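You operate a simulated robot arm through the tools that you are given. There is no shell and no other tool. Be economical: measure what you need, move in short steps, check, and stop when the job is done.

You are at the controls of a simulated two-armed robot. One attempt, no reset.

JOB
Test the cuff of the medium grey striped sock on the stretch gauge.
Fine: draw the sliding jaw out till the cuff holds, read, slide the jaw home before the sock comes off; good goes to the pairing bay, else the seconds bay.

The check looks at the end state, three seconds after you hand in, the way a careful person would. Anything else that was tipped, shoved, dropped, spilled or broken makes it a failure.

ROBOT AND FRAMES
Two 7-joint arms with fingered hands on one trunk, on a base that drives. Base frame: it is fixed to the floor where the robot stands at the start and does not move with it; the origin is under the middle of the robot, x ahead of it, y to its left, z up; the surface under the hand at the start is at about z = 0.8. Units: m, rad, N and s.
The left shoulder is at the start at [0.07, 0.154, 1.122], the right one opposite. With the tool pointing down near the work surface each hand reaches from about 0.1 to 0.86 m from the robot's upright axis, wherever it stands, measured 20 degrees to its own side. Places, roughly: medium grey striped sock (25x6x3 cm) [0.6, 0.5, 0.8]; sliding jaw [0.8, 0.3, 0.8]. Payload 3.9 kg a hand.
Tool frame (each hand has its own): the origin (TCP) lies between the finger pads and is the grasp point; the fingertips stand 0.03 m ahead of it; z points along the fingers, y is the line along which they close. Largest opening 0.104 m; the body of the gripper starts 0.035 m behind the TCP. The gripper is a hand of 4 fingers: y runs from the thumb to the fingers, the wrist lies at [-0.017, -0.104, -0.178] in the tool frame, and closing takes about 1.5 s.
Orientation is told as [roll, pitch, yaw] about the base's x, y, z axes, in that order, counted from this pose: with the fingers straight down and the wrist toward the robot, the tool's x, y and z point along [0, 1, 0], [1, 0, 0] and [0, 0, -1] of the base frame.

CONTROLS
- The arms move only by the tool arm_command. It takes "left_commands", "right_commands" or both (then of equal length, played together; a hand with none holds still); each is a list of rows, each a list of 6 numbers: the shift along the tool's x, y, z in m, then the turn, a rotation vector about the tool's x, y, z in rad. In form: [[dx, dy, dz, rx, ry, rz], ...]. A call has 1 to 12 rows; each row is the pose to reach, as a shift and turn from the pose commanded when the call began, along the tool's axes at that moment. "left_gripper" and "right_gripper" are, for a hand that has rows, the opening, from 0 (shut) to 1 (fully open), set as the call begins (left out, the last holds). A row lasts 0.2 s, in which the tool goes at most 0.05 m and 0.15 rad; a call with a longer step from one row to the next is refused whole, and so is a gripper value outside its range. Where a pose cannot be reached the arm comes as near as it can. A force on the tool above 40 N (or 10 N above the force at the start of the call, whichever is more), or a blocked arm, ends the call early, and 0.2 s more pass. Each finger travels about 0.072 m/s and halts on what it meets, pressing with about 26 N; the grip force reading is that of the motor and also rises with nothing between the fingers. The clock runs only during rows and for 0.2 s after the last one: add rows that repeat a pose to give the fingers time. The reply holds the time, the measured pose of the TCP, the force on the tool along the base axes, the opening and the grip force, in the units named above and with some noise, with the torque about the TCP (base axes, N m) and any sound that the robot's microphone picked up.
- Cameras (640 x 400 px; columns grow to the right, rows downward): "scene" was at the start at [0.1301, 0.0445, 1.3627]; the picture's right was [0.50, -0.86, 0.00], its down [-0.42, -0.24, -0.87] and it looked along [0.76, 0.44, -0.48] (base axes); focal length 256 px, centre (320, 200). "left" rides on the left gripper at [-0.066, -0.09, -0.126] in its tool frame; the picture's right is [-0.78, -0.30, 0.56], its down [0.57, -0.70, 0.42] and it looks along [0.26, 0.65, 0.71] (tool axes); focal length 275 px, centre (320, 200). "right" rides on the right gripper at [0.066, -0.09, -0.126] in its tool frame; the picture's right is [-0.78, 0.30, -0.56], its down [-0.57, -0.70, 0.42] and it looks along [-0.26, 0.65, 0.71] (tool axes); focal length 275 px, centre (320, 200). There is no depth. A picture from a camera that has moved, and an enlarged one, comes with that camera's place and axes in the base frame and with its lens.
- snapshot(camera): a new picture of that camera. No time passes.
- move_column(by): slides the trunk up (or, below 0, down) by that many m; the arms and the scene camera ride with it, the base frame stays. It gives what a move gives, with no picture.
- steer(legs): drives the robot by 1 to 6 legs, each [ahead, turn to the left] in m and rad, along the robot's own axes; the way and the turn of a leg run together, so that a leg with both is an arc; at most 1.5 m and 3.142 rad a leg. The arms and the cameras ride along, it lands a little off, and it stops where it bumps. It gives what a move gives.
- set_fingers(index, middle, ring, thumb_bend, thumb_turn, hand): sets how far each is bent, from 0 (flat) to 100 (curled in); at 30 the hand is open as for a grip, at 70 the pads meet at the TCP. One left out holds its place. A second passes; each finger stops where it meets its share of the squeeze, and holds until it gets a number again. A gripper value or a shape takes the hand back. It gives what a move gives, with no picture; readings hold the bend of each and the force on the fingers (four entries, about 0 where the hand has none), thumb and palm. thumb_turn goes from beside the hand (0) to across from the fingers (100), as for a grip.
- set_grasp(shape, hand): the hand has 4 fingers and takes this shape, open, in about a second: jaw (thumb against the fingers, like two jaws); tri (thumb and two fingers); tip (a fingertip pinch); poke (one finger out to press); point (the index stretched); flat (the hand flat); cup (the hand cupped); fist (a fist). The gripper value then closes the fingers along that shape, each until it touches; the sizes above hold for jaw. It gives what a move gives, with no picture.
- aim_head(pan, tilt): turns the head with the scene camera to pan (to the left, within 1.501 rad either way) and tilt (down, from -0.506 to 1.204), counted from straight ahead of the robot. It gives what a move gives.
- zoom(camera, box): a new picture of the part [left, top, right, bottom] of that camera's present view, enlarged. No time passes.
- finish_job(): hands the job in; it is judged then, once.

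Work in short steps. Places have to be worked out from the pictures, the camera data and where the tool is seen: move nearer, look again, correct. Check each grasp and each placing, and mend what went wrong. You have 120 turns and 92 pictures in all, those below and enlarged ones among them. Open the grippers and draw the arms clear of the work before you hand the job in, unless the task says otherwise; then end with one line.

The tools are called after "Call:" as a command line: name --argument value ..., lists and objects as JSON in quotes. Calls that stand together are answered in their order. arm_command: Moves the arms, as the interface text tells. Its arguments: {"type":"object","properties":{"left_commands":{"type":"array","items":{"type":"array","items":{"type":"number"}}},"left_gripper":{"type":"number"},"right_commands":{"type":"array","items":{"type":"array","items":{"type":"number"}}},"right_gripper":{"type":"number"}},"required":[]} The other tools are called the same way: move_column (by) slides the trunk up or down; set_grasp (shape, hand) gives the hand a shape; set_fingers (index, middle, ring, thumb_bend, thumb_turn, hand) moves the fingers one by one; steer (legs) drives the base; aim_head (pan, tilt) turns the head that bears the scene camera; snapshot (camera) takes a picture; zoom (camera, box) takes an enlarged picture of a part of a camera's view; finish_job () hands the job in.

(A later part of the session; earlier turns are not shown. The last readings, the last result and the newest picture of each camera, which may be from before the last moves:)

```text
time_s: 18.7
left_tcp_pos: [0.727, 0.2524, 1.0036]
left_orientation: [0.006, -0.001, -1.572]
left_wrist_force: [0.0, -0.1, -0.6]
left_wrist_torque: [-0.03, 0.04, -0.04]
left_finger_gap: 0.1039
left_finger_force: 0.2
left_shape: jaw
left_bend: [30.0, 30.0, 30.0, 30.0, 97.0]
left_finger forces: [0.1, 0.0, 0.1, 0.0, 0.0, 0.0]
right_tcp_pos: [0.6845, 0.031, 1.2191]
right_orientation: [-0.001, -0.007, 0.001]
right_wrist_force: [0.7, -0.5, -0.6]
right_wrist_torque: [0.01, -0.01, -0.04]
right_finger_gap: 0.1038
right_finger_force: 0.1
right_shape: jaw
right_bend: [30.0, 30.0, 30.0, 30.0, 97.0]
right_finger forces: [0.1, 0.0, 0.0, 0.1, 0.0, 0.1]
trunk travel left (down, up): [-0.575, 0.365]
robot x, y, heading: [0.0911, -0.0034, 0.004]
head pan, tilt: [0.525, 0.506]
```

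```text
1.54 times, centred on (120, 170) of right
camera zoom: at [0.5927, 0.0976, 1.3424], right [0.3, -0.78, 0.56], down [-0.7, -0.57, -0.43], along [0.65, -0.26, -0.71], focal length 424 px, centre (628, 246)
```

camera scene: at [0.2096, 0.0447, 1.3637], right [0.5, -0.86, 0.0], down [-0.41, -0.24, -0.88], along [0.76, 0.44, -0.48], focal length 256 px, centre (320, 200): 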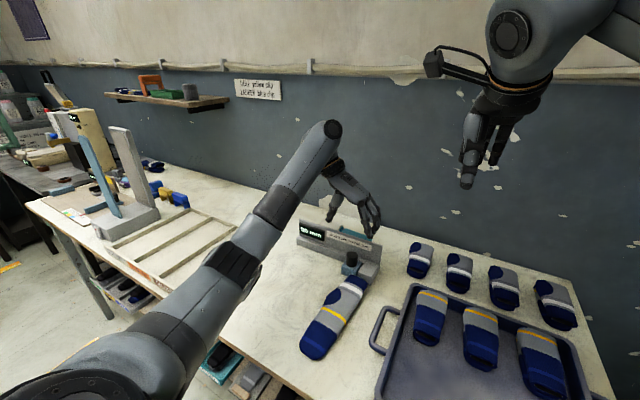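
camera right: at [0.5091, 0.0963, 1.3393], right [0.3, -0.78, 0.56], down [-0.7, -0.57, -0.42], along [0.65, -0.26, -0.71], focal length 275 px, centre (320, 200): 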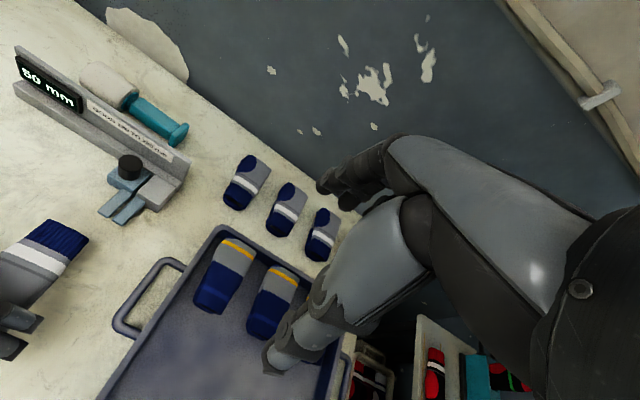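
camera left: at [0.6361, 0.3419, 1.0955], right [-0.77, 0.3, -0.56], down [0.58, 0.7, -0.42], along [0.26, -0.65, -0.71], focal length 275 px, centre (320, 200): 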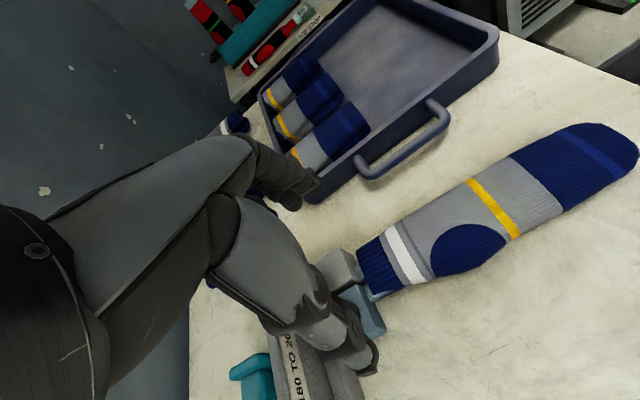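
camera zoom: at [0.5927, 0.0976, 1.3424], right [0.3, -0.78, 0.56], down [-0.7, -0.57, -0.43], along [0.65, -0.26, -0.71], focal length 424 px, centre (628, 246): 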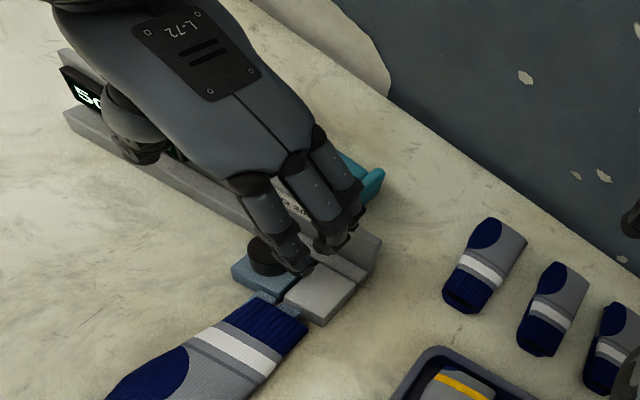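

Knob top again computes to ≈[0.742, 0.249, 0.885]. I lower the hand to z≈0.93 over it and check clearances.

Call:
arm_command --left_commands '[[0.006, 0.001, 0.03, 0, 0, 0], [0.013, 0.002, 0.055, 0, 0, 0], [0.013, 0.002, 0.07, 0, 0, 0], [0.013, 0.002, 0.07, 0, 0, 0]]'

Call:
zoom --camera "scene" --box '[300, 180, 400, 300]'

Call:
zoom --camera "right" --box '[0, 80, 200, 240]'

Call:
zoom --camera "left" --box '[180, 160, 420, 400]'

```text
time_s: 19.7
left_tcp_pos: [0.7397, 0.2492, 0.9348]
left_orientation: [0.005, 0.002, -1.57]
left_wrist_force: [-0.7, 0.3, -0.5]
left_wrist_torque: [0.01, -0.02, 0.01]
left_finger_gap: 0.1039
left_finger_force: 0.1
left_shape: jaw
left_bend: [30.0, 30.0, 30.0, 30.0, 97.0]
left_finger forces: [0.0, 0.1, 0.0, 0.0, 0.0, 0.0]
right_tcp_pos: [0.6821, 0.0305, 1.2182]
right_orientation: [0.0, -0.006, 0.003]
right_wrist_force: [0.2, -0.6, 0.0]
right_wrist_torque: [-0.02, -0.02, -0.02]
right_finger_gap: 0.1041
right_finger_force: 0.0
right_shape: jaw
right_bend: [30.0, 30.0, 30.0, 30.0, 97.0]
right_finger forces: [0.0, 0.0, 0.0, 0.1, 0.0, 0.0]
trunk travel left (down, up): [-0.575, 0.365]
robot x, y, heading: [0.0876, -0.0013, -0.005]
head pan, tilt: [0.525, 0.506]
```

```text
3.33 times, centred on (350, 240) of scene
camera zoom: at [0.2198, 0.0443, 1.3627], right [0.5, -0.86, 0.0], down [-0.42, -0.24, -0.87], along [0.76, 0.44, -0.48], focal length 852 px, centre (220, 67)
```

zoom: 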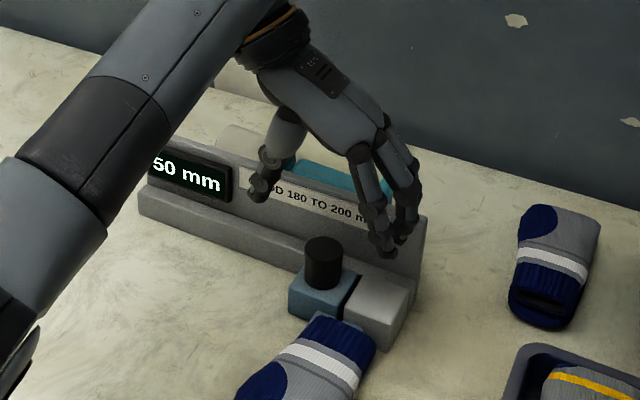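

```text
2.50 times, centred on (100, 160) of right
camera zoom: at [0.5914, 0.0973, 1.343], right [0.29, -0.78, 0.56], down [-0.7, -0.57, -0.43], along [0.65, -0.26, -0.71], focal length 688 px, centre (870, 300)
```

zoom: 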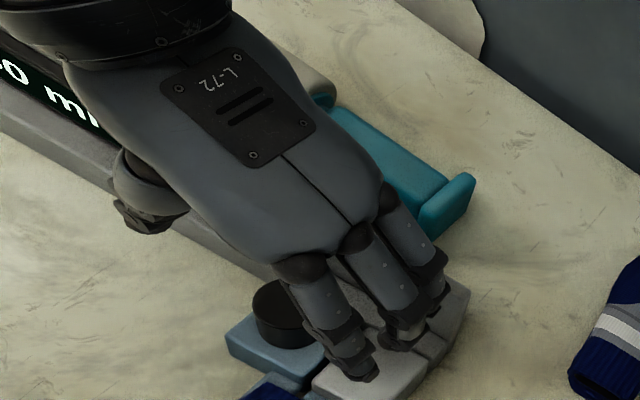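

```text
1.67 times, centred on (300, 280) of left
camera zoom: at [0.674, 0.3403, 1.0602], right [-0.77, 0.3, -0.56], down [0.57, 0.7, -0.42], along [0.27, -0.65, -0.71], focal length 459 px, centre (353, 67)
```

zoom: 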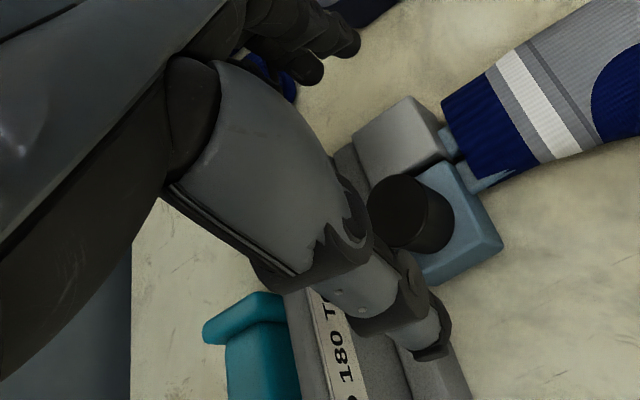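

Measured finger spots: with this hand at x=0.74 the index would sit at x≈0.788, on top of the gauge's backboard, so gripping the knob here would collide. I'll push the knob with one finger instead: raise and take the poke shape.

Call:
arm_command --left_commands '[[0, 0, -0.03, 0, 0, 0], [0, 0, -0.06, 0, 0, 0]]'

Call:
set_grasp --hand "left" --shape "poke"

Call:
zoom --camera "scene" --box '[290, 130, 410, 290]'

Call:
snapshot --camera "right"

Call:
snapshot --camera "left"

```text
time_s: 20.3
left_tcp_pos: [0.7396, 0.2504, 0.9937]
left_orientation: [0.007, 0.003, -1.572]
left_wrist_force: [0.3, -0.2, 0.5]
left_wrist_torque: [0.0, 0.02, 0.0]
left_finger_gap: 0.1039
left_finger_force: 0.0
left_shape: jaw
left_bend: [30.0, 30.0, 30.0, 30.0, 97.0]
left_finger forces: [0.0, 0.1, 0.0, 0.0, 0.0, 0.1]
right_tcp_pos: [0.6826, 0.0306, 1.219]
right_orientation: [0.002, -0.007, 0.002]
right_wrist_force: [0.1, 0.0, -0.5]
right_wrist_torque: [-0.01, 0.05, -0.01]
right_finger_gap: 0.1038
right_finger_force: 0.1
right_shape: jaw
right_bend: [30.0, 30.0, 30.0, 30.0, 97.0]
right_finger forces: [0.0, 0.1, 0.0, 0.0, 0.0, 0.0]
trunk travel left (down, up): [-0.575, 0.365]
robot x, y, heading: [0.0915, -0.0005, -0.001]
head pan, tilt: [0.525, 0.506]
```

```text
time_s: 21.2
left_tcp_pos: [0.7382, 0.252, 0.9938]
left_orientation: [0.007, 0.0, -1.571]
left_wrist_force: [0.3, 0.0, -0.3]
left_wrist_torque: [0.02, -0.02, 0.0]
left_finger_gap: 0.0
left_finger_force: 0.1
left_shape: poke
left_bend: [70.0, 70.0, 99.0, 100.0, 100.0]
left_finger forces: [0.1, 0.0, 0.0, 0.1, 0.0, 0.0]
right_tcp_pos: [0.6823, 0.0314, 1.2192]
right_orientation: [-0.001, -0.007, 0.0]
right_wrist_force: [-0.2, 0.2, 1.1]
right_wrist_torque: [0.02, -0.03, -0.01]
right_finger_gap: 0.1037
right_finger_force: 0.0
right_shape: jaw
right_bend: [30.0, 30.0, 30.0, 30.0, 97.0]
right_finger forces: [0.0, 0.0, 0.0, 0.1, 0.0, 0.1]
trunk travel left (down, up): [-0.575, 0.365]
robot x, y, heading: [0.0918, 0.0012, 0.003]
head pan, tilt: [0.525, 0.506]
```

```text
2.50 times, centred on (350, 210) of scene
camera zoom: at [0.2198, 0.0444, 1.3627], right [0.5, -0.86, 0.0], down [-0.42, -0.24, -0.87], along [0.76, 0.44, -0.48], focal length 639 px, centre (245, 175)
```

zoom: 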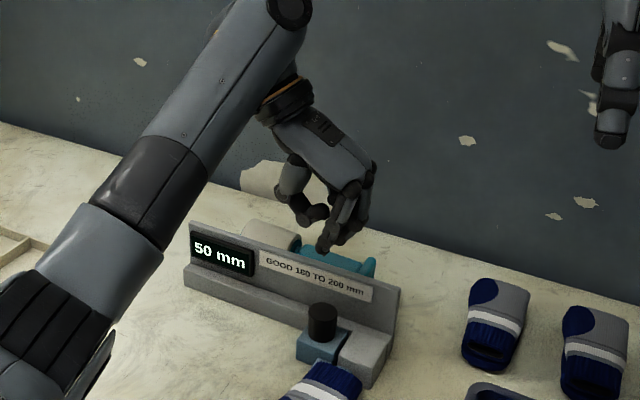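

```text
52 pictures are left
camera right: at [0.5915, 0.0973, 1.343], right [0.29, -0.78, 0.56], down [-0.7, -0.57, -0.43], along [0.65, -0.26, -0.71], focal length 275 px, centre (320, 200)
```

right: 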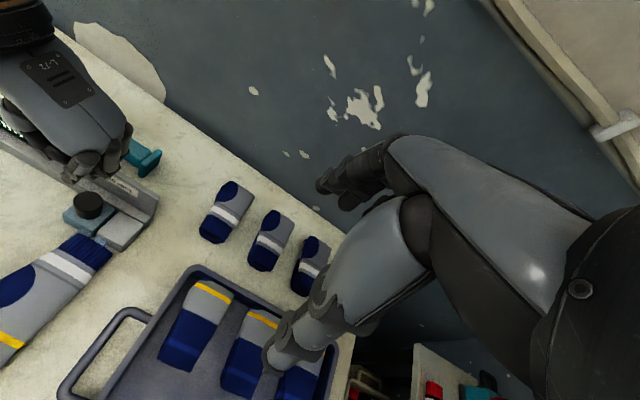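

```text
51 pictures are left
camera left: at [0.6726, 0.3415, 1.1192], right [-0.77, 0.3, -0.56], down [0.58, 0.7, -0.42], along [0.27, -0.65, -0.71], focal length 275 px, centre (320, 200)
```

left: 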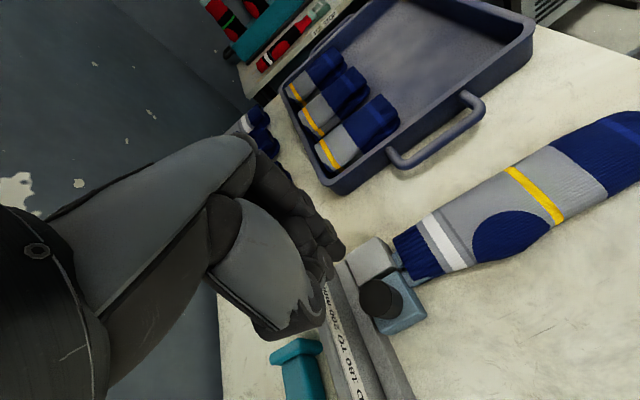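

In poke, index and middle form a probe ending 3 cm past the TCP, spanning x offsets ≈0 to +0.06. I bring it down on the −y side of the knob (TCP ≈[0.715, 0.205, 0.885]) with about 2 cm gap.

Call:
arm_command --left_commands '[[-0.012, 0.025, 0, 0, 0, 0], [-0.024, 0.047, 0.02, 0, 0, 0], [-0.024, 0.047, 0.05, 0, 0, 0], [-0.024, 0.047, 0.08, 0, 0, 0], [-0.024, 0.047, 0.08, 0, 0, 0]]'

Call:
zoom --camera "scene" --box '[300, 180, 400, 290]'

Call:
zoom --camera "right" --box '[0, 100, 200, 280]'

```text
time_s: 22.4
left_tcp_pos: [0.7139, 0.203, 0.9139]
left_orientation: [0.007, 0.0, -1.57]
left_wrist_force: [-1.0, 0.8, 0.3]
left_wrist_torque: [-0.01, -0.03, 0.01]
left_finger_gap: 0.0
left_finger_force: 0.1
left_shape: poke
left_bend: [70.0, 70.0, 99.0, 100.0, 100.0]
left_finger forces: [0.0, 0.0, 0.0, 0.1, 0.0, 0.1]
right_tcp_pos: [0.6825, 0.0301, 1.2186]
right_orientation: [0.003, -0.008, 0.0]
right_wrist_force: [0.9, 0.4, 0.7]
right_wrist_torque: [-0.01, -0.03, 0.0]
right_finger_gap: 0.104
right_finger_force: 0.1
right_shape: jaw
right_bend: [30.0, 30.0, 30.0, 30.0, 97.0]
right_finger forces: [0.0, 0.1, 0.1, 0.0, 0.0, 0.0]
trunk travel left (down, up): [-0.575, 0.365]
robot x, y, heading: [0.0952, -0.0016, 0.002]
head pan, tilt: [0.525, 0.506]
```

```text
3.64 times, centred on (350, 235) of scene
camera zoom: at [0.2196, 0.0442, 1.3627], right [0.5, -0.86, 0.0], down [-0.42, -0.24, -0.88], along [0.76, 0.44, -0.48], focal length 930 px, centre (211, 73)
```

zoom: 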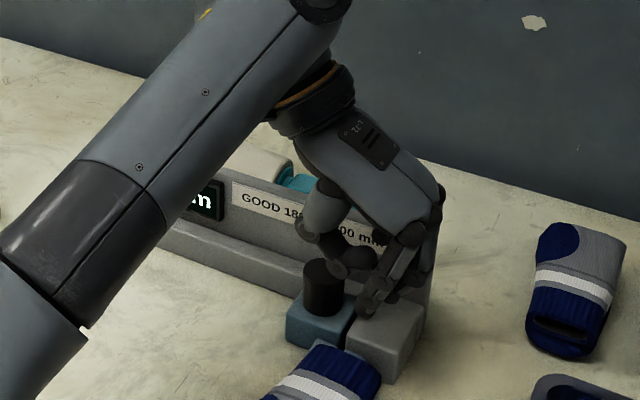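

```text
2.22 times, centred on (100, 190) of right
camera zoom: at [0.5913, 0.0972, 1.3431], right [0.29, -0.78, 0.56], down [-0.7, -0.57, -0.43], along [0.65, -0.26, -0.71], focal length 612 px, centre (809, 222)
```

zoom: 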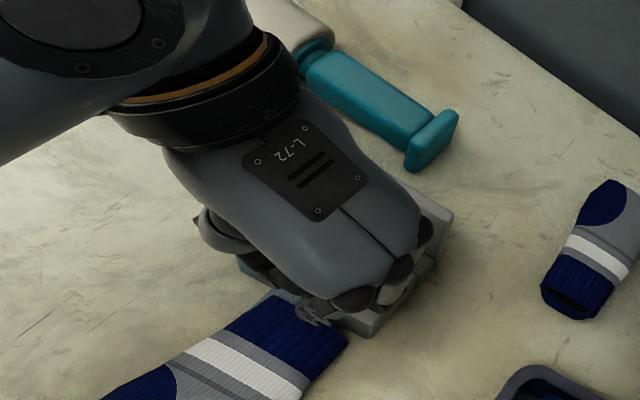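

The curled thumb would come down right at the knob top in this orientation. I raise and turn the wrist toward the robot (yaw 0): then the fingers' side pushes along the rail and nothing overlaps the knob.

Call:
arm_command --left_commands '[[0, 0, -0.04, 0, 0, 0], [0.002, 0.004, -0.06, 0, 0, -0.1428], [0.005, 0.008, -0.06, 0, 0, -0.2856], [0.008, 0.013, -0.06, 0, 0, -0.4284], [0.011, 0.018, -0.06, 0, 0, -0.5712], [0.014, 0.023, -0.06, 0, 0, -0.714], [0.017, 0.028, -0.06, 0, 0, -0.8568], [0.02, 0.033, -0.06, 0, 0, -0.9996], [0.022, 0.038, -0.06, 0, 0, -1.1424], [0.025, 0.043, -0.06, 0, 0, -1.2852], [0.028, 0.048, -0.06, 0, 0, -1.428], [0.028, 0.048, -0.06, 0, 0, -1.5708]]'

Call:
zoom --camera "scene" --box '[280, 130, 440, 310]'

Call:
zoom --camera "right" --box '[0, 80, 240, 280]'

```text
time_s: 25.0
left_tcp_pos: [0.7441, 0.1554, 0.9754]
left_orientation: [0.0, -0.003, 0.003]
left_wrist_force: [-0.8, -0.4, 0.6]
left_wrist_torque: [-0.01, 0.0, -0.02]
left_finger_gap: 0.0002
left_finger_force: 0.0
left_shape: poke
left_bend: [70.0, 70.0, 99.0, 100.0, 100.0]
left_finger forces: [0.0, 0.0, 0.0, 0.1, 0.1, 0.1]
right_tcp_pos: [0.683, 0.0302, 1.2186]
right_orientation: [0.002, -0.007, 0.001]
right_wrist_force: [0.9, -0.1, 0.2]
right_wrist_torque: [-0.01, 0.02, 0.02]
right_finger_gap: 0.1039
right_finger_force: 0.0
right_shape: jaw
right_bend: [30.0, 30.0, 30.0, 30.0, 97.0]
right_finger forces: [0.0, 0.0, 0.0, 0.0, 0.1, 0.0]
trunk travel left (down, up): [-0.575, 0.365]
robot x, y, heading: [0.0897, -0.0036, 0.0]
head pan, tilt: [0.525, 0.506]
```

```text
2.22 times, centred on (360, 220) of scene
camera zoom: at [0.2199, 0.0439, 1.3627], right [0.5, -0.87, 0.0], down [-0.42, -0.24, -0.88], along [0.76, 0.44, -0.48], focal length 568 px, centre (231, 156)
```

zoom: 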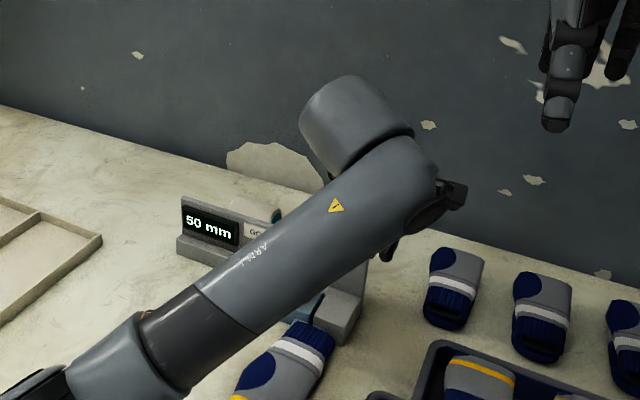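

```text
2.00 times, centred on (120, 180) of right
camera zoom: at [0.5916, 0.0968, 1.343], right [0.29, -0.78, 0.56], down [-0.7, -0.57, -0.43], along [0.65, -0.26, -0.71], focal length 551 px, centre (720, 240)
```

zoom: 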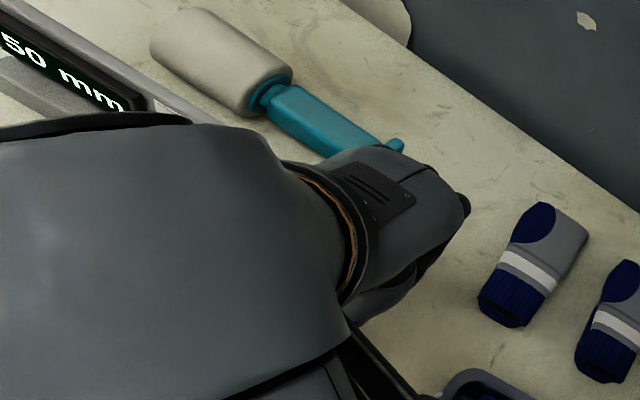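

The forearm blocks the other cameras now; I check with the left camera.

Call:
snapshot --camera "left"

```text
46 pictures are left
camera left: at [0.6534, 0.0894, 1.0993], right [-0.29, -0.78, -0.56], down [-0.7, 0.57, -0.43], along [0.65, 0.27, -0.71], focal length 275 px, centre (320, 200)
```

left: 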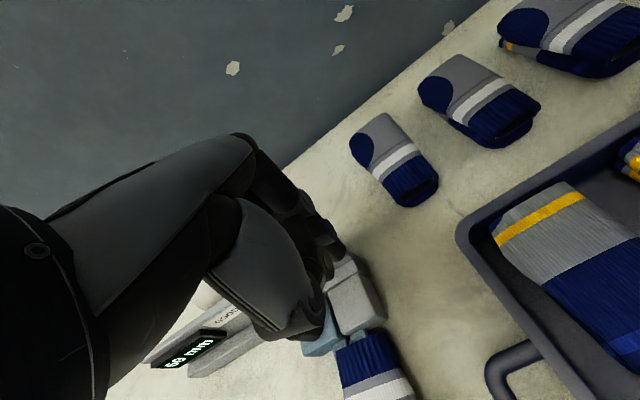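

Readout is visible from here too. I descend to TCP z≈0.885 beside the knob, watching for contact.

Call:
arm_command --left_commands '[[0, 0, 0.03, 0, 0, 0], [0, 0, 0.06, 0, 0, 0], [0, 0, 0.08, 0, 0, 0], [0, 0, 0.09, 0, 0, 0], [0, 0, 0.09, 0, 0, 0]]'

Call:
zoom --camera "left" --box '[120, 200, 440, 400]'

Call:
zoom --camera "scene" --box '[300, 180, 400, 290]'

```text
time_s: 26.2
left_tcp_pos: [0.745, 0.154, 0.8844]
left_orientation: [-0.001, -0.007, 0.001]
left_wrist_force: [0.1, -0.2, 0.2]
left_wrist_torque: [0.02, -0.01, 0.01]
left_finger_gap: 0.0
left_finger_force: 0.2
left_shape: poke
left_bend: [70.0, 70.0, 99.0, 100.0, 100.0]
left_finger forces: [0.1, 0.0, 0.1, 0.0, 0.0, 0.0]
right_tcp_pos: [0.6824, 0.0306, 1.2193]
right_orientation: [0.002, -0.006, 0.002]
right_wrist_force: [-1.5, -0.4, -0.5]
right_wrist_torque: [-0.02, 0.03, 0.02]
right_finger_gap: 0.1037
right_finger_force: 0.1
right_shape: jaw
right_bend: [30.0, 30.0, 30.0, 30.0, 97.0]
right_finger forces: [0.0, 0.0, 0.0, 0.1, 0.1, 0.0]
trunk travel left (down, up): [-0.575, 0.365]
robot x, y, heading: [0.088, -0.001, 0.003]
head pan, tilt: [0.525, 0.506]
```

```text
2.00 times, centred on (280, 300) of left
camera zoom: at [0.6552, 0.09, 1.0093], right [-0.29, -0.78, -0.56], down [-0.7, 0.57, -0.43], along [0.65, 0.27, -0.71], focal length 551 px, centre (400, 0)
```

zoom: 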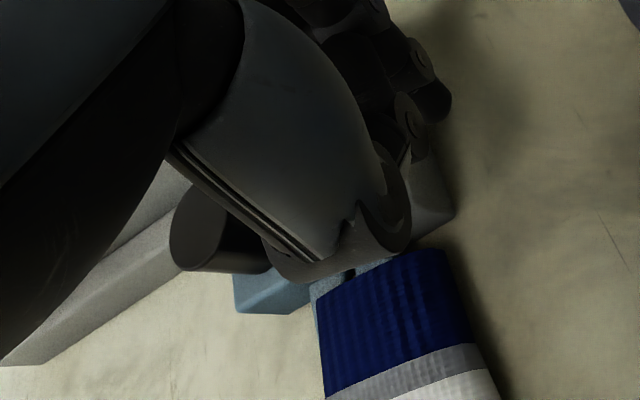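

```text
3.64 times, centred on (350, 235) of scene
camera zoom: at [0.2198, 0.0443, 1.3627], right [0.5, -0.86, 0.0], down [-0.42, -0.24, -0.87], along [0.76, 0.44, -0.48], focal length 930 px, centre (211, 73)
```

zoom: 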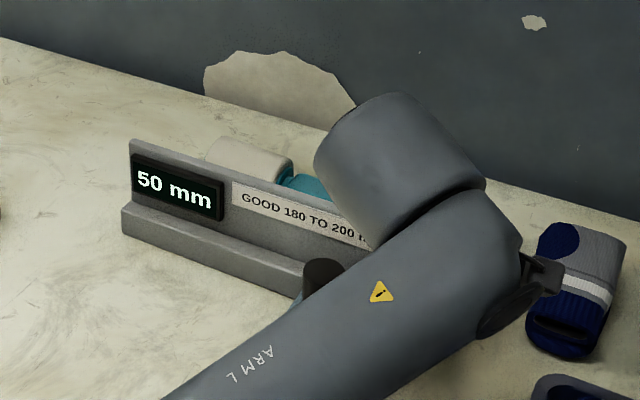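

Clear descent, knob and readout in view. I push along +y in small steps.

Call:
arm_command --left_commands '[[0.01, 0, 0, 0, 0, 0], [0.02, 0, 0, 0, 0, 0], [0.03, 0, 0, 0, 0, 0], [0.04, 0, 0, 0, 0, 0], [0.05, 0, 0, 0, 0, 0], [0.05, 0, 0, 0, 0, 0]]'

Call:
zoom --camera "scene" --box '[300, 180, 400, 290]'

Call:
zoom --camera "left" --box '[120, 200, 440, 400]'

```text
time_s: 27.6
left_tcp_pos: [0.7442, 0.2067, 0.8844]
left_orientation: [0.0, -0.005, -0.002]
left_wrist_force: [0.5, 0.8, 0.2]
left_wrist_torque: [-0.03, 0.0, -0.02]
left_finger_gap: 0.0
left_finger_force: 0.1
left_shape: poke
left_bend: [70.0, 70.0, 99.0, 100.0, 100.0]
left_finger forces: [0.0, 0.0, 0.1, 0.0, 0.1, 0.0]
right_tcp_pos: [0.6828, 0.0299, 1.219]
right_orientation: [0.002, -0.008, 0.002]
right_wrist_force: [-0.9, -0.6, 0.2]
right_wrist_torque: [0.04, -0.02, 0.03]
right_finger_gap: 0.1037
right_finger_force: 0.1
right_shape: jaw
right_bend: [30.0, 30.0, 30.0, 30.0, 97.0]
right_finger forces: [0.0, 0.0, 0.0, 0.0, 0.1, 0.1]
trunk travel left (down, up): [-0.575, 0.365]
robot x, y, heading: [0.0908, 0.0016, 0.001]
head pan, tilt: [0.525, 0.506]
```

```text
3.64 times, centred on (350, 235) of scene
camera zoom: at [0.2199, 0.0442, 1.3627], right [0.5, -0.86, 0.0], down [-0.42, -0.24, -0.87], along [0.76, 0.44, -0.48], focal length 930 px, centre (211, 73)
```

zoom: 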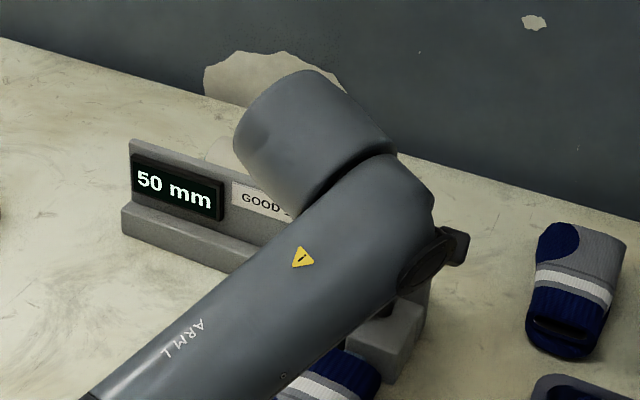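

```text
2.00 times, centred on (280, 300) of left
camera zoom: at [0.6541, 0.1407, 1.0096], right [-0.29, -0.78, -0.56], down [-0.7, 0.57, -0.43], along [0.65, 0.27, -0.71], focal length 551 px, centre (400, 0)
```

zoom: 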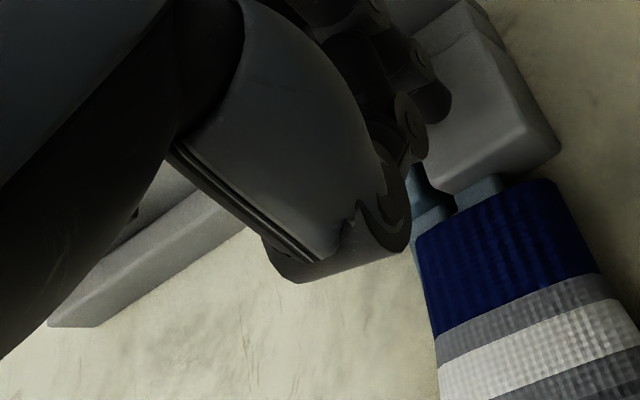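

Still no contact: the probe (index+middle) evidently spans TCP y±0.025 and is only now at the knob edge. I continue pushing.

Call:
arm_command --left_commands '[[0.01, 0, 0, 0, 0, 0], [0.02, 0, 0, 0, 0, 0], [0.03, 0, 0, 0, 0, 0], [0.04, 0, 0, 0, 0, 0], [0.05, 0, 0, 0, 0, 0], [0.05, 0, 0, 0, 0, 0]]'

Call:
zoom --camera "left" --box '[120, 200, 440, 400]'

Call:
zoom --camera "scene" --box '[300, 180, 400, 290]'

```text
time_s: 29.0
left_tcp_pos: [0.7429, 0.2549, 0.884]
left_orientation: [-0.001, -0.006, -0.001]
left_wrist_force: [0.6, -4.0, 0.8]
left_wrist_torque: [-0.04, -0.03, -0.07]
left_finger_gap: 0.0
left_finger_force: 0.1
left_shape: poke
left_bend: [70.0, 70.0, 99.0, 100.0, 100.0]
left_finger forces: [0.1, 4.1, 0.1, 0.1, 0.0, 0.0]
right_tcp_pos: [0.6834, 0.0302, 1.2195]
right_orientation: [0.002, -0.008, 0.002]
right_wrist_force: [-0.9, 0.0, -0.3]
right_wrist_torque: [0.01, 0.0, -0.01]
right_finger_gap: 0.1041
right_finger_force: 0.1
right_shape: jaw
right_bend: [30.0, 30.0, 30.0, 30.0, 97.0]
right_finger forces: [0.0, 0.0, 0.0, 0.0, 0.0, 0.0]
trunk travel left (down, up): [-0.575, 0.365]
robot x, y, heading: [0.0899, 0.0035, 0.001]
head pan, tilt: [0.525, 0.506]
```

```text
2.00 times, centred on (280, 300) of left
camera zoom: at [0.6534, 0.1899, 1.0094], right [-0.29, -0.78, -0.56], down [-0.7, 0.57, -0.43], along [0.65, 0.27, -0.71], focal length 551 px, centre (400, 0)
```

zoom: 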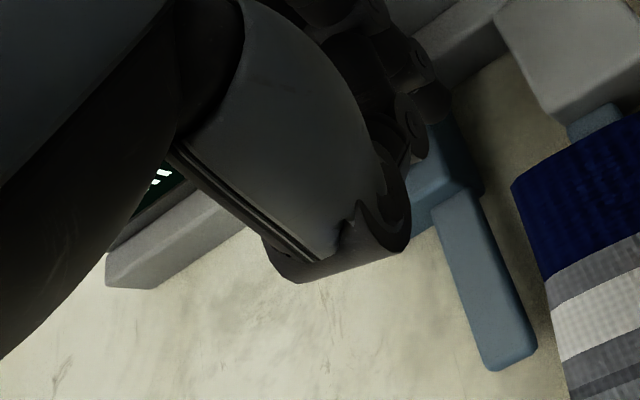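

```text
3.64 times, centred on (350, 235) of scene
camera zoom: at [0.2197, 0.0434, 1.3627], right [0.5, -0.87, 0.0], down [-0.42, -0.24, -0.88], along [0.76, 0.44, -0.48], focal length 930 px, centre (211, 73)
```

zoom: 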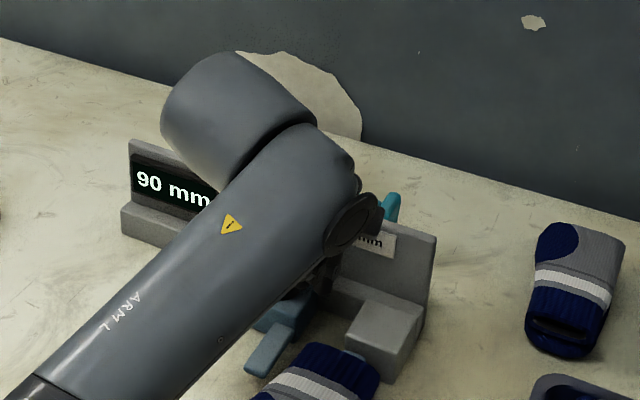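

The jaw moved (reads 90), but its tongue came out beside the cuff – the cuff wasn't around the sliding tongue. I'll lift, go to the other side of the knob and slide the jaw home, then reseat the sock.

Call:
arm_command --left_commands '[[-0.01, 0, 0, 0, 0, 0], [-0.01, 0, -0.04, 0, 0, 0], [-0.01, 0, -0.07, 0, 0, 0], [0.03, 0, -0.07, 0, 0, 0], [0.07, 0, -0.07, 0, 0, 0], [0.105, 0, -0.07, 0, 0, 0], [0.105, 0, -0.07, 0, 0, 0]]'

Call:
snapshot --camera "left"

Call:
zoom --camera "right" --box '[0, 140, 200, 320]'

```text
time_s: 30.6
left_tcp_pos: [0.7409, 0.3608, 0.9537]
left_orientation: [0.002, -0.005, 0.0]
left_wrist_force: [0.0, -0.2, 0.5]
left_wrist_torque: [-0.04, 0.0, -0.03]
left_finger_gap: 0.0
left_finger_force: 0.2
left_shape: poke
left_bend: [70.0, 70.0, 99.0, 100.0, 100.0]
left_finger forces: [0.0, 0.0, 0.0, 0.0, 0.1, 0.0]
right_tcp_pos: [0.6833, 0.0301, 1.2192]
right_orientation: [0.001, -0.006, 0.002]
right_wrist_force: [-0.3, -1.1, -0.8]
right_wrist_torque: [-0.01, 0.0, 0.03]
right_finger_gap: 0.1038
right_finger_force: 0.0
right_shape: jaw
right_bend: [30.0, 30.0, 30.0, 30.0, 97.0]
right_finger forces: [0.0, 0.0, 0.0, 0.0, 0.0, 0.0]
trunk travel left (down, up): [-0.575, 0.365]
robot x, y, heading: [0.0891, 0.003, -0.001]
head pan, tilt: [0.525, 0.506]
```

```text
39 pictures are left
camera left: at [0.6518, 0.2949, 1.0788], right [-0.29, -0.78, -0.56], down [-0.7, 0.57, -0.43], along [0.65, 0.27, -0.71], focal length 275 px, centre (320, 200)
```

left: 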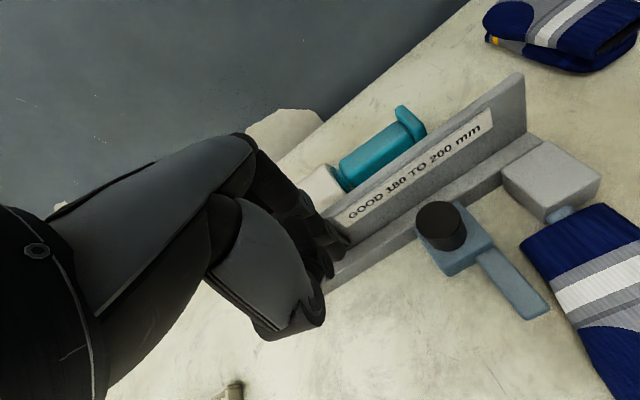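

```text
2.22 times, centred on (100, 230) of right
camera zoom: at [0.5915, 0.097, 1.343], right [0.29, -0.78, 0.56], down [-0.7, -0.57, -0.43], along [0.65, -0.26, -0.71], focal length 612 px, centre (809, 133)
```

zoom: 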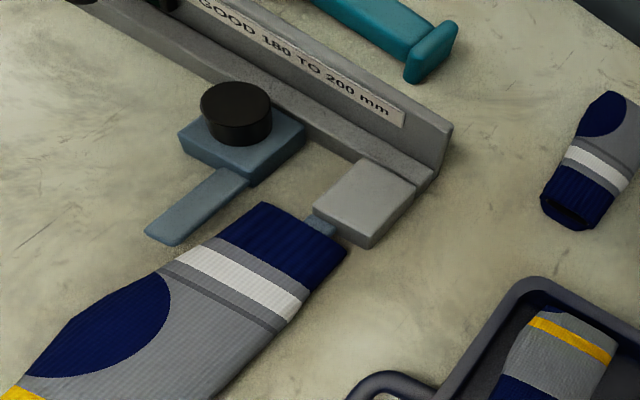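

I look closely at how the fixed tongue enters the cuff.

Call:
zoom --camera "left" --box '[480, 130, 640, 260]'

```text
3.08 times, centred on (560, 195) of left
camera zoom: at [0.6518, 0.2949, 1.0788], right [-0.29, -0.78, -0.56], down [-0.7, 0.57, -0.43], along [0.65, 0.27, -0.71], focal length 847 px, centre (-418, 215)
```

zoom: 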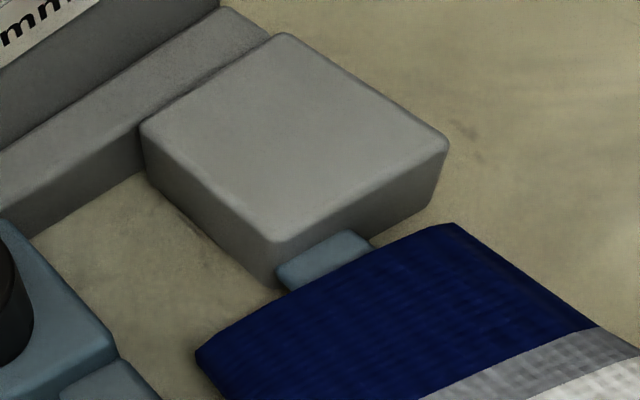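

The sock had shifted ~8 mm toward −y when the hand opened, so the sliding tongue was outside the cuff. First I slide the jaw home from the +y side.

Call:
arm_command --left_commands '[[0, 0, 0.03, 0, 0, 0], [0, 0, 0.055, 0, 0, 0], [0, 0, 0.07, 0, 0, 0], [-0.02, 0, 0.07, 0, 0, 0], [-0.035, 0, 0.07, 0, 0, 0], [-0.045, 0, 0.07, 0, 0, 0], [-0.053, 0, 0.07, 0, 0, 0], [-0.06, 0, 0.07, 0, 0, 0], [-0.064, 0, 0.07, 0, 0, 0], [-0.064, 0, 0.07, 0, 0, 0]]'

Call:
zoom --camera "scene" --box '[300, 180, 400, 290]'

```text
time_s: 32.8
left_tcp_pos: [0.7433, 0.2963, 0.8843]
left_orientation: [0.002, -0.007, -0.001]
left_wrist_force: [-2.1, 2.6, 0.7]
left_wrist_torque: [0.04, 0.0, 0.0]
left_finger_gap: 0.0001
left_finger_force: 0.1
left_shape: poke
left_bend: [70.0, 70.0, 99.0, 100.0, 100.0]
left_finger forces: [3.5, 0.0, 0.1, 0.1, 0.1, 0.1]
right_tcp_pos: [0.6821, 0.0319, 1.2198]
right_orientation: [0.0, -0.007, 0.004]
right_wrist_force: [0.3, -1.0, -0.6]
right_wrist_torque: [0.01, 0.01, 0.05]
right_finger_gap: 0.1038
right_finger_force: 0.0
right_shape: jaw
right_bend: [30.0, 30.0, 30.0, 30.0, 97.0]
right_finger forces: [0.1, 0.0, 0.1, 0.0, 0.1, 0.0]
trunk travel left (down, up): [-0.575, 0.365]
robot x, y, heading: [0.0925, -0.0002, 0.003]
head pan, tilt: [0.525, 0.506]
```

```text
3.64 times, centred on (350, 235) of scene
camera zoom: at [0.2196, 0.045, 1.3627], right [0.5, -0.86, 0.0], down [-0.42, -0.24, -0.87], along [0.76, 0.44, -0.48], focal length 930 px, centre (211, 73)
```

zoom: 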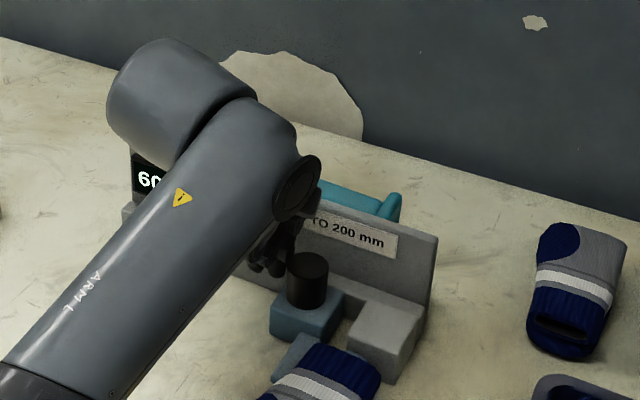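

Reads about 60. I push the last ~11 mm gently.

Call:
arm_command --left_commands '[[-0.004, 0, 0, 0, 0, 0], [-0.008, 0, 0, 0, 0, 0], [-0.011, 0, 0, 0, 0, 0], [-0.011, 0, 0, 0, 0, 0]]'

Call:
zoom --camera "scene" --box '[300, 180, 400, 290]'

```text
time_s: 33.8
left_tcp_pos: [0.7446, 0.2849, 0.8831]
left_orientation: [0.0, -0.005, 0.0]
left_wrist_force: [-2.8, 3.1, -1.1]
left_wrist_torque: [0.06, 0.03, 0.01]
left_finger_gap: 0.0
left_finger_force: 0.0
left_shape: poke
left_bend: [70.0, 70.0, 99.0, 100.0, 100.0]
left_finger forces: [3.6, 0.0, 0.1, 0.1, 0.0, 0.0]
right_tcp_pos: [0.6817, 0.0308, 1.2203]
right_orientation: [0.001, -0.007, 0.003]
right_wrist_force: [0.2, 0.5, 0.4]
right_wrist_torque: [-0.02, 0.0, -0.02]
right_finger_gap: 0.1039
right_finger_force: 0.1
right_shape: jaw
right_bend: [30.0, 30.0, 30.0, 30.0, 97.0]
right_finger forces: [0.0, 0.1, 0.1, 0.0, 0.0, 0.0]
trunk travel left (down, up): [-0.575, 0.365]
robot x, y, heading: [0.0889, -0.0026, 0.004]
head pan, tilt: [0.525, 0.506]
```

```text
3.64 times, centred on (350, 235) of scene
camera zoom: at [0.2195, 0.0452, 1.3627], right [0.5, -0.86, 0.0], down [-0.42, -0.24, -0.87], along [0.76, 0.44, -0.48], focal length 930 px, centre (211, 73)
```

zoom: 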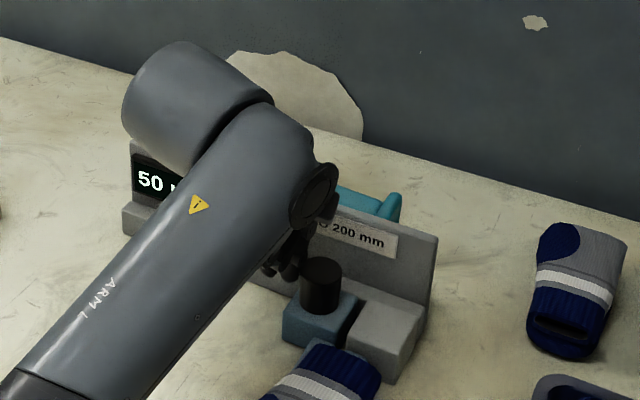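

Back at 50 (home). I back off, raise, and return above the sock with yaw −90°.

Call:
arm_command --left_commands '[[0.01, 0, -0.045, 0, 0, 0], [0.01, -0.01, -0.09, 0, 0, 0.1428], [0.005, -0.025, -0.11, 0, 0, 0.2856], [-0.005, -0.04, -0.12, 0, 0, 0.4284], [-0.01, -0.055, -0.12, 0, 0, 0.5712], [-0.015, -0.07, -0.12, 0, 0, 0.714], [-0.02, -0.085, -0.12, 0, 0, 0.8568], [-0.03, -0.1, -0.12, 0, 0, 0.9996], [-0.04, -0.12, -0.12, 0, 0, 1.1424], [-0.05, -0.14, -0.12, 0, 0, 1.2852], [-0.055, -0.155, -0.12, 0, 0, 1.428], [-0.06, -0.165, -0.12, 0, 0, 1.5708]]'

Call:
set_grasp --hand "left" --shape "jaw"

Call:
snapshot --camera "left"

Call:
zoom --camera "right" --box '[0, 140, 200, 320]'

```text
time_s: 36.4
left_tcp_pos: [0.5786, 0.2251, 1.0035]
left_orientation: [0.005, 0.0, -1.573]
left_wrist_force: [-0.2, 0.8, 0.4]
left_wrist_torque: [0.0, 0.03, -0.04]
left_finger_gap: 0.0
left_finger_force: 0.0
left_shape: poke
left_bend: [70.0, 70.0, 99.0, 100.0, 100.0]
left_finger forces: [0.0, 0.1, 0.0, 0.0, 0.0, 0.0]
right_tcp_pos: [0.6829, 0.0308, 1.2199]
right_orientation: [0.001, -0.006, 0.002]
right_wrist_force: [0.2, 0.3, 0.4]
right_wrist_torque: [-0.03, -0.03, 0.02]
right_finger_gap: 0.1038
right_finger_force: 0.1
right_shape: jaw
right_bend: [30.0, 30.0, 30.0, 30.0, 97.0]
right_finger forces: [0.0, 0.0, 0.0, 0.0, 0.0, 0.1]
trunk travel left (down, up): [-0.575, 0.365]
robot x, y, heading: [0.0893, 0.0018, -0.004]
head pan, tilt: [0.525, 0.506]
```

```text
time_s: 37.3
left_tcp_pos: [0.5789, 0.2245, 1.0031]
left_orientation: [0.007, -0.001, -1.57]
left_wrist_force: [0.0, 0.0, 0.9]
left_wrist_torque: [-0.02, 0.04, 0.0]
left_finger_gap: 0.1038
left_finger_force: 0.0
left_shape: jaw
left_bend: [30.0, 30.0, 30.0, 30.0, 97.0]
left_finger forces: [0.0, 0.1, 0.0, 0.0, 0.0, 0.0]
right_tcp_pos: [0.6828, 0.0304, 1.2186]
right_orientation: [0.001, -0.007, 0.002]
right_wrist_force: [-0.2, -0.4, 0.1]
right_wrist_torque: [-0.01, 0.02, 0.01]
right_finger_gap: 0.1036
right_finger_force: 0.1
right_shape: jaw
right_bend: [30.0, 30.0, 30.0, 30.0, 97.0]
right_finger forces: [0.1, 0.1, 0.0, 0.0, 0.0, 0.0]
trunk travel left (down, up): [-0.575, 0.365]
robot x, y, heading: [0.0897, -0.0046, 0.0]
head pan, tilt: [0.525, 0.506]
```

```text
34 pictures are left
camera left: at [0.5121, 0.3148, 1.1285], right [-0.77, 0.3, -0.56], down [0.57, 0.7, -0.42], along [0.27, -0.65, -0.71], focal length 275 px, centre (320, 200)
```

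left: 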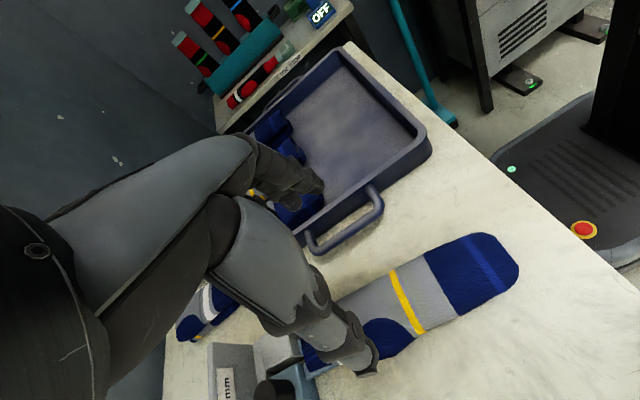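

```text
2.22 times, centred on (100, 230) of right
camera zoom: at [0.5915, 0.0974, 1.343], right [0.29, -0.78, 0.56], down [-0.7, -0.57, -0.43], along [0.65, -0.26, -0.71], focal length 612 px, centre (809, 133)
```

zoom: 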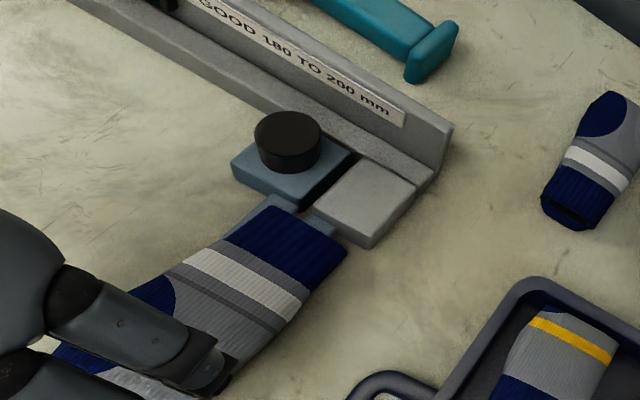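

Call:
zoom --camera "right" --box '[55, 190, 125, 240]'

Call:
zoom --camera "left" --box '[240, 310, 400, 400]'

```text
8.00 times, centred on (90, 215) of right
camera zoom: at [0.5915, 0.0974, 1.343], right [0.29, -0.78, 0.56], down [-0.7, -0.57, -0.43], along [0.65, -0.26, -0.71], focal length 2202 px, centre (2160, 80)
```

zoom: 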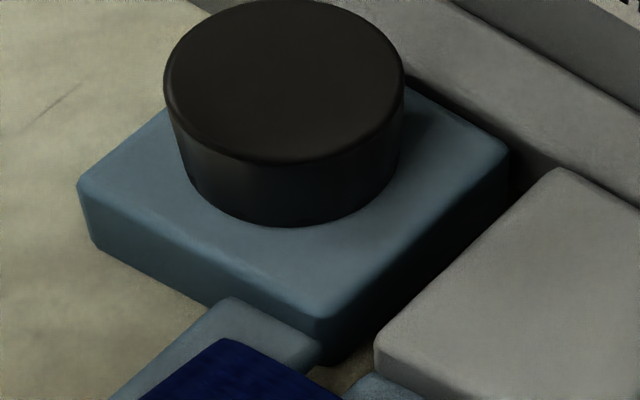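

```text
4.00 times, centred on (320, 355) of left
camera zoom: at [0.5121, 0.3148, 1.1285], right [-0.77, 0.3, -0.56], down [0.57, 0.7, -0.42], along [0.27, -0.65, -0.71], focal length 1101 px, centre (320, -420)
```

zoom: 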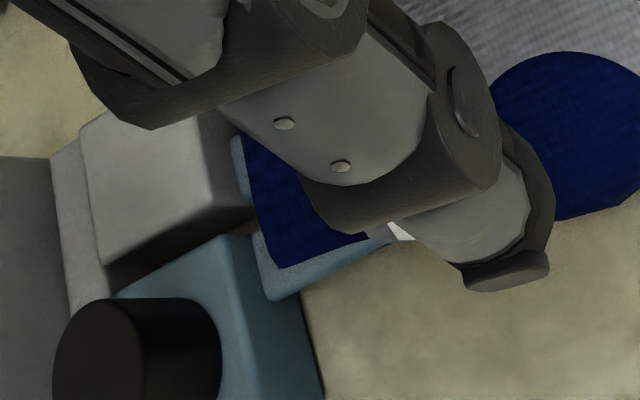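

The sock lies yawed about −0.08: the grip had twisted it and it sprang back on release, pulling the cuff off the sliding tongue. I align with the sock, go down, and grip it more softly to avoid the twist.

Call:
arm_command --left_commands '[[0, -0.003, 0.04, 0, 0, 0.04], [0, -0.003, 0.08, 0, 0, 0.08], [0, -0.003, 0.12, 0, 0, 0.08], [0, -0.003, 0.15, 0, 0, 0.08], [0, -0.003, 0.166, 0, 0, 0.08], [0, -0.003, 0.166, 0, 0, 0.08]]'

Call:
arm_command --left_commands '[[0, 0, 0, 0, 0, 0], [0, 0, 0, 0, 0, 0], [0, 0, 0, 0, 0, 0], [0, 0, 0, 0, 0, 0], [0, 0, 0, 0, 0, 0]]' --left_gripper 0.48

```text
time_s: 38.7
left_tcp_pos: [0.5801, 0.2288, 0.8368]
left_orientation: [0.008, 0.003, -1.65]
left_wrist_force: [0.1, 0.1, 0.0]
left_wrist_torque: [0.02, 0.01, 0.0]
left_finger_gap: 0.1042
left_finger_force: 0.1
left_shape: jaw
left_bend: [30.0, 30.0, 30.0, 30.0, 97.0]
left_finger forces: [0.0, 0.1, 0.1, 0.1, 0.1, 0.1]
right_tcp_pos: [0.6826, 0.0301, 1.2188]
right_orientation: [-0.002, -0.007, 0.001]
right_wrist_force: [-0.4, -1.0, 0.5]
right_wrist_torque: [0.03, 0.01, 0.01]
right_finger_gap: 0.104
right_finger_force: 0.1
right_shape: jaw
right_bend: [30.0, 30.0, 30.0, 30.0, 97.0]
right_finger forces: [0.1, 0.0, 0.0, 0.1, 0.1, 0.1]
trunk travel left (down, up): [-0.575, 0.365]
robot x, y, heading: [0.0907, 0.0009, -0.001]
head pan, tilt: [0.525, 0.506]
```

```text
time_s: 39.9
left_tcp_pos: [0.5784, 0.2284, 0.8368]
left_orientation: [0.006, 0.001, -1.65]
left_wrist_force: [0.5, 0.5, 0.1]
left_wrist_torque: [-0.04, 0.01, -0.01]
left_finger_gap: 0.0507
left_finger_force: 0.0
left_shape: jaw
left_bend: [74.0, 45.0, 42.0, 69.0, 100.0]
left_finger forces: [0.0, 0.0, 0.2, 0.1, 0.2, 0.0]
right_tcp_pos: [0.682, 0.0311, 1.2188]
right_orientation: [0.0, -0.007, 0.002]
right_wrist_force: [0.3, -0.1, -0.4]
right_wrist_torque: [-0.01, 0.01, 0.01]
right_finger_gap: 0.1038
right_finger_force: 0.0
right_shape: jaw
right_bend: [30.0, 30.0, 30.0, 30.0, 97.0]
right_finger forces: [0.1, 0.0, 0.1, 0.1, 0.1, 0.0]
trunk travel left (down, up): [-0.575, 0.365]
robot x, y, heading: [0.0874, -0.0005, -0.004]
head pan, tilt: [0.525, 0.506]
```

No contact at 0.051; I close a little further, to 0.43.

Call:
arm_command --left_commands '[[0, 0, 0, 0, 0, 0], [0, 0, 0, 0, 0, 0], [0, 0, 0, 0, 0, 0]]' --left_gripper 0.43

Call:
zoom --camera "right" --box '[0, 160, 160, 280]'

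```text
time_s: 40.7
left_tcp_pos: [0.5792, 0.2283, 0.8376]
left_orientation: [0.005, 0.003, -1.651]
left_wrist_force: [-0.1, -0.5, -0.2]
left_wrist_torque: [0.01, -0.04, -0.05]
left_finger_gap: 0.0438
left_finger_force: 26.3
left_shape: jaw
left_bend: [74.0, 51.0, 46.0, 71.0, 100.0]
left_finger forces: [14.3, 9.1, 3.3, 0.0, 24.0, 0.0]
right_tcp_pos: [0.683, 0.0313, 1.2187]
right_orientation: [0.001, -0.008, 0.003]
right_wrist_force: [0.4, -0.1, 0.1]
right_wrist_torque: [-0.01, 0.02, 0.04]
right_finger_gap: 0.1039
right_finger_force: 0.0
right_shape: jaw
right_bend: [30.0, 30.0, 30.0, 30.0, 97.0]
right_finger forces: [0.1, 0.0, 0.0, 0.1, 0.0, 0.0]
trunk travel left (down, up): [-0.575, 0.365]
robot x, y, heading: [0.0905, 0.0046, -0.001]
head pan, tilt: [0.525, 0.506]
```

```text
3.33 times, centred on (80, 220) of right
camera zoom: at [0.5915, 0.0974, 1.343], right [0.29, -0.78, 0.56], down [-0.7, -0.57, -0.43], along [0.65, -0.26, -0.71], focal length 918 px, centre (1120, 133)
```

zoom: 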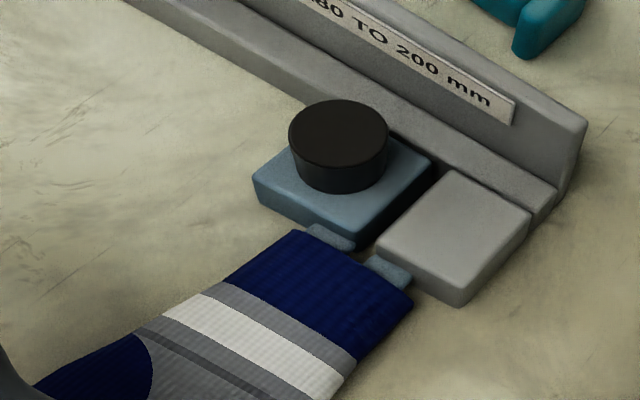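

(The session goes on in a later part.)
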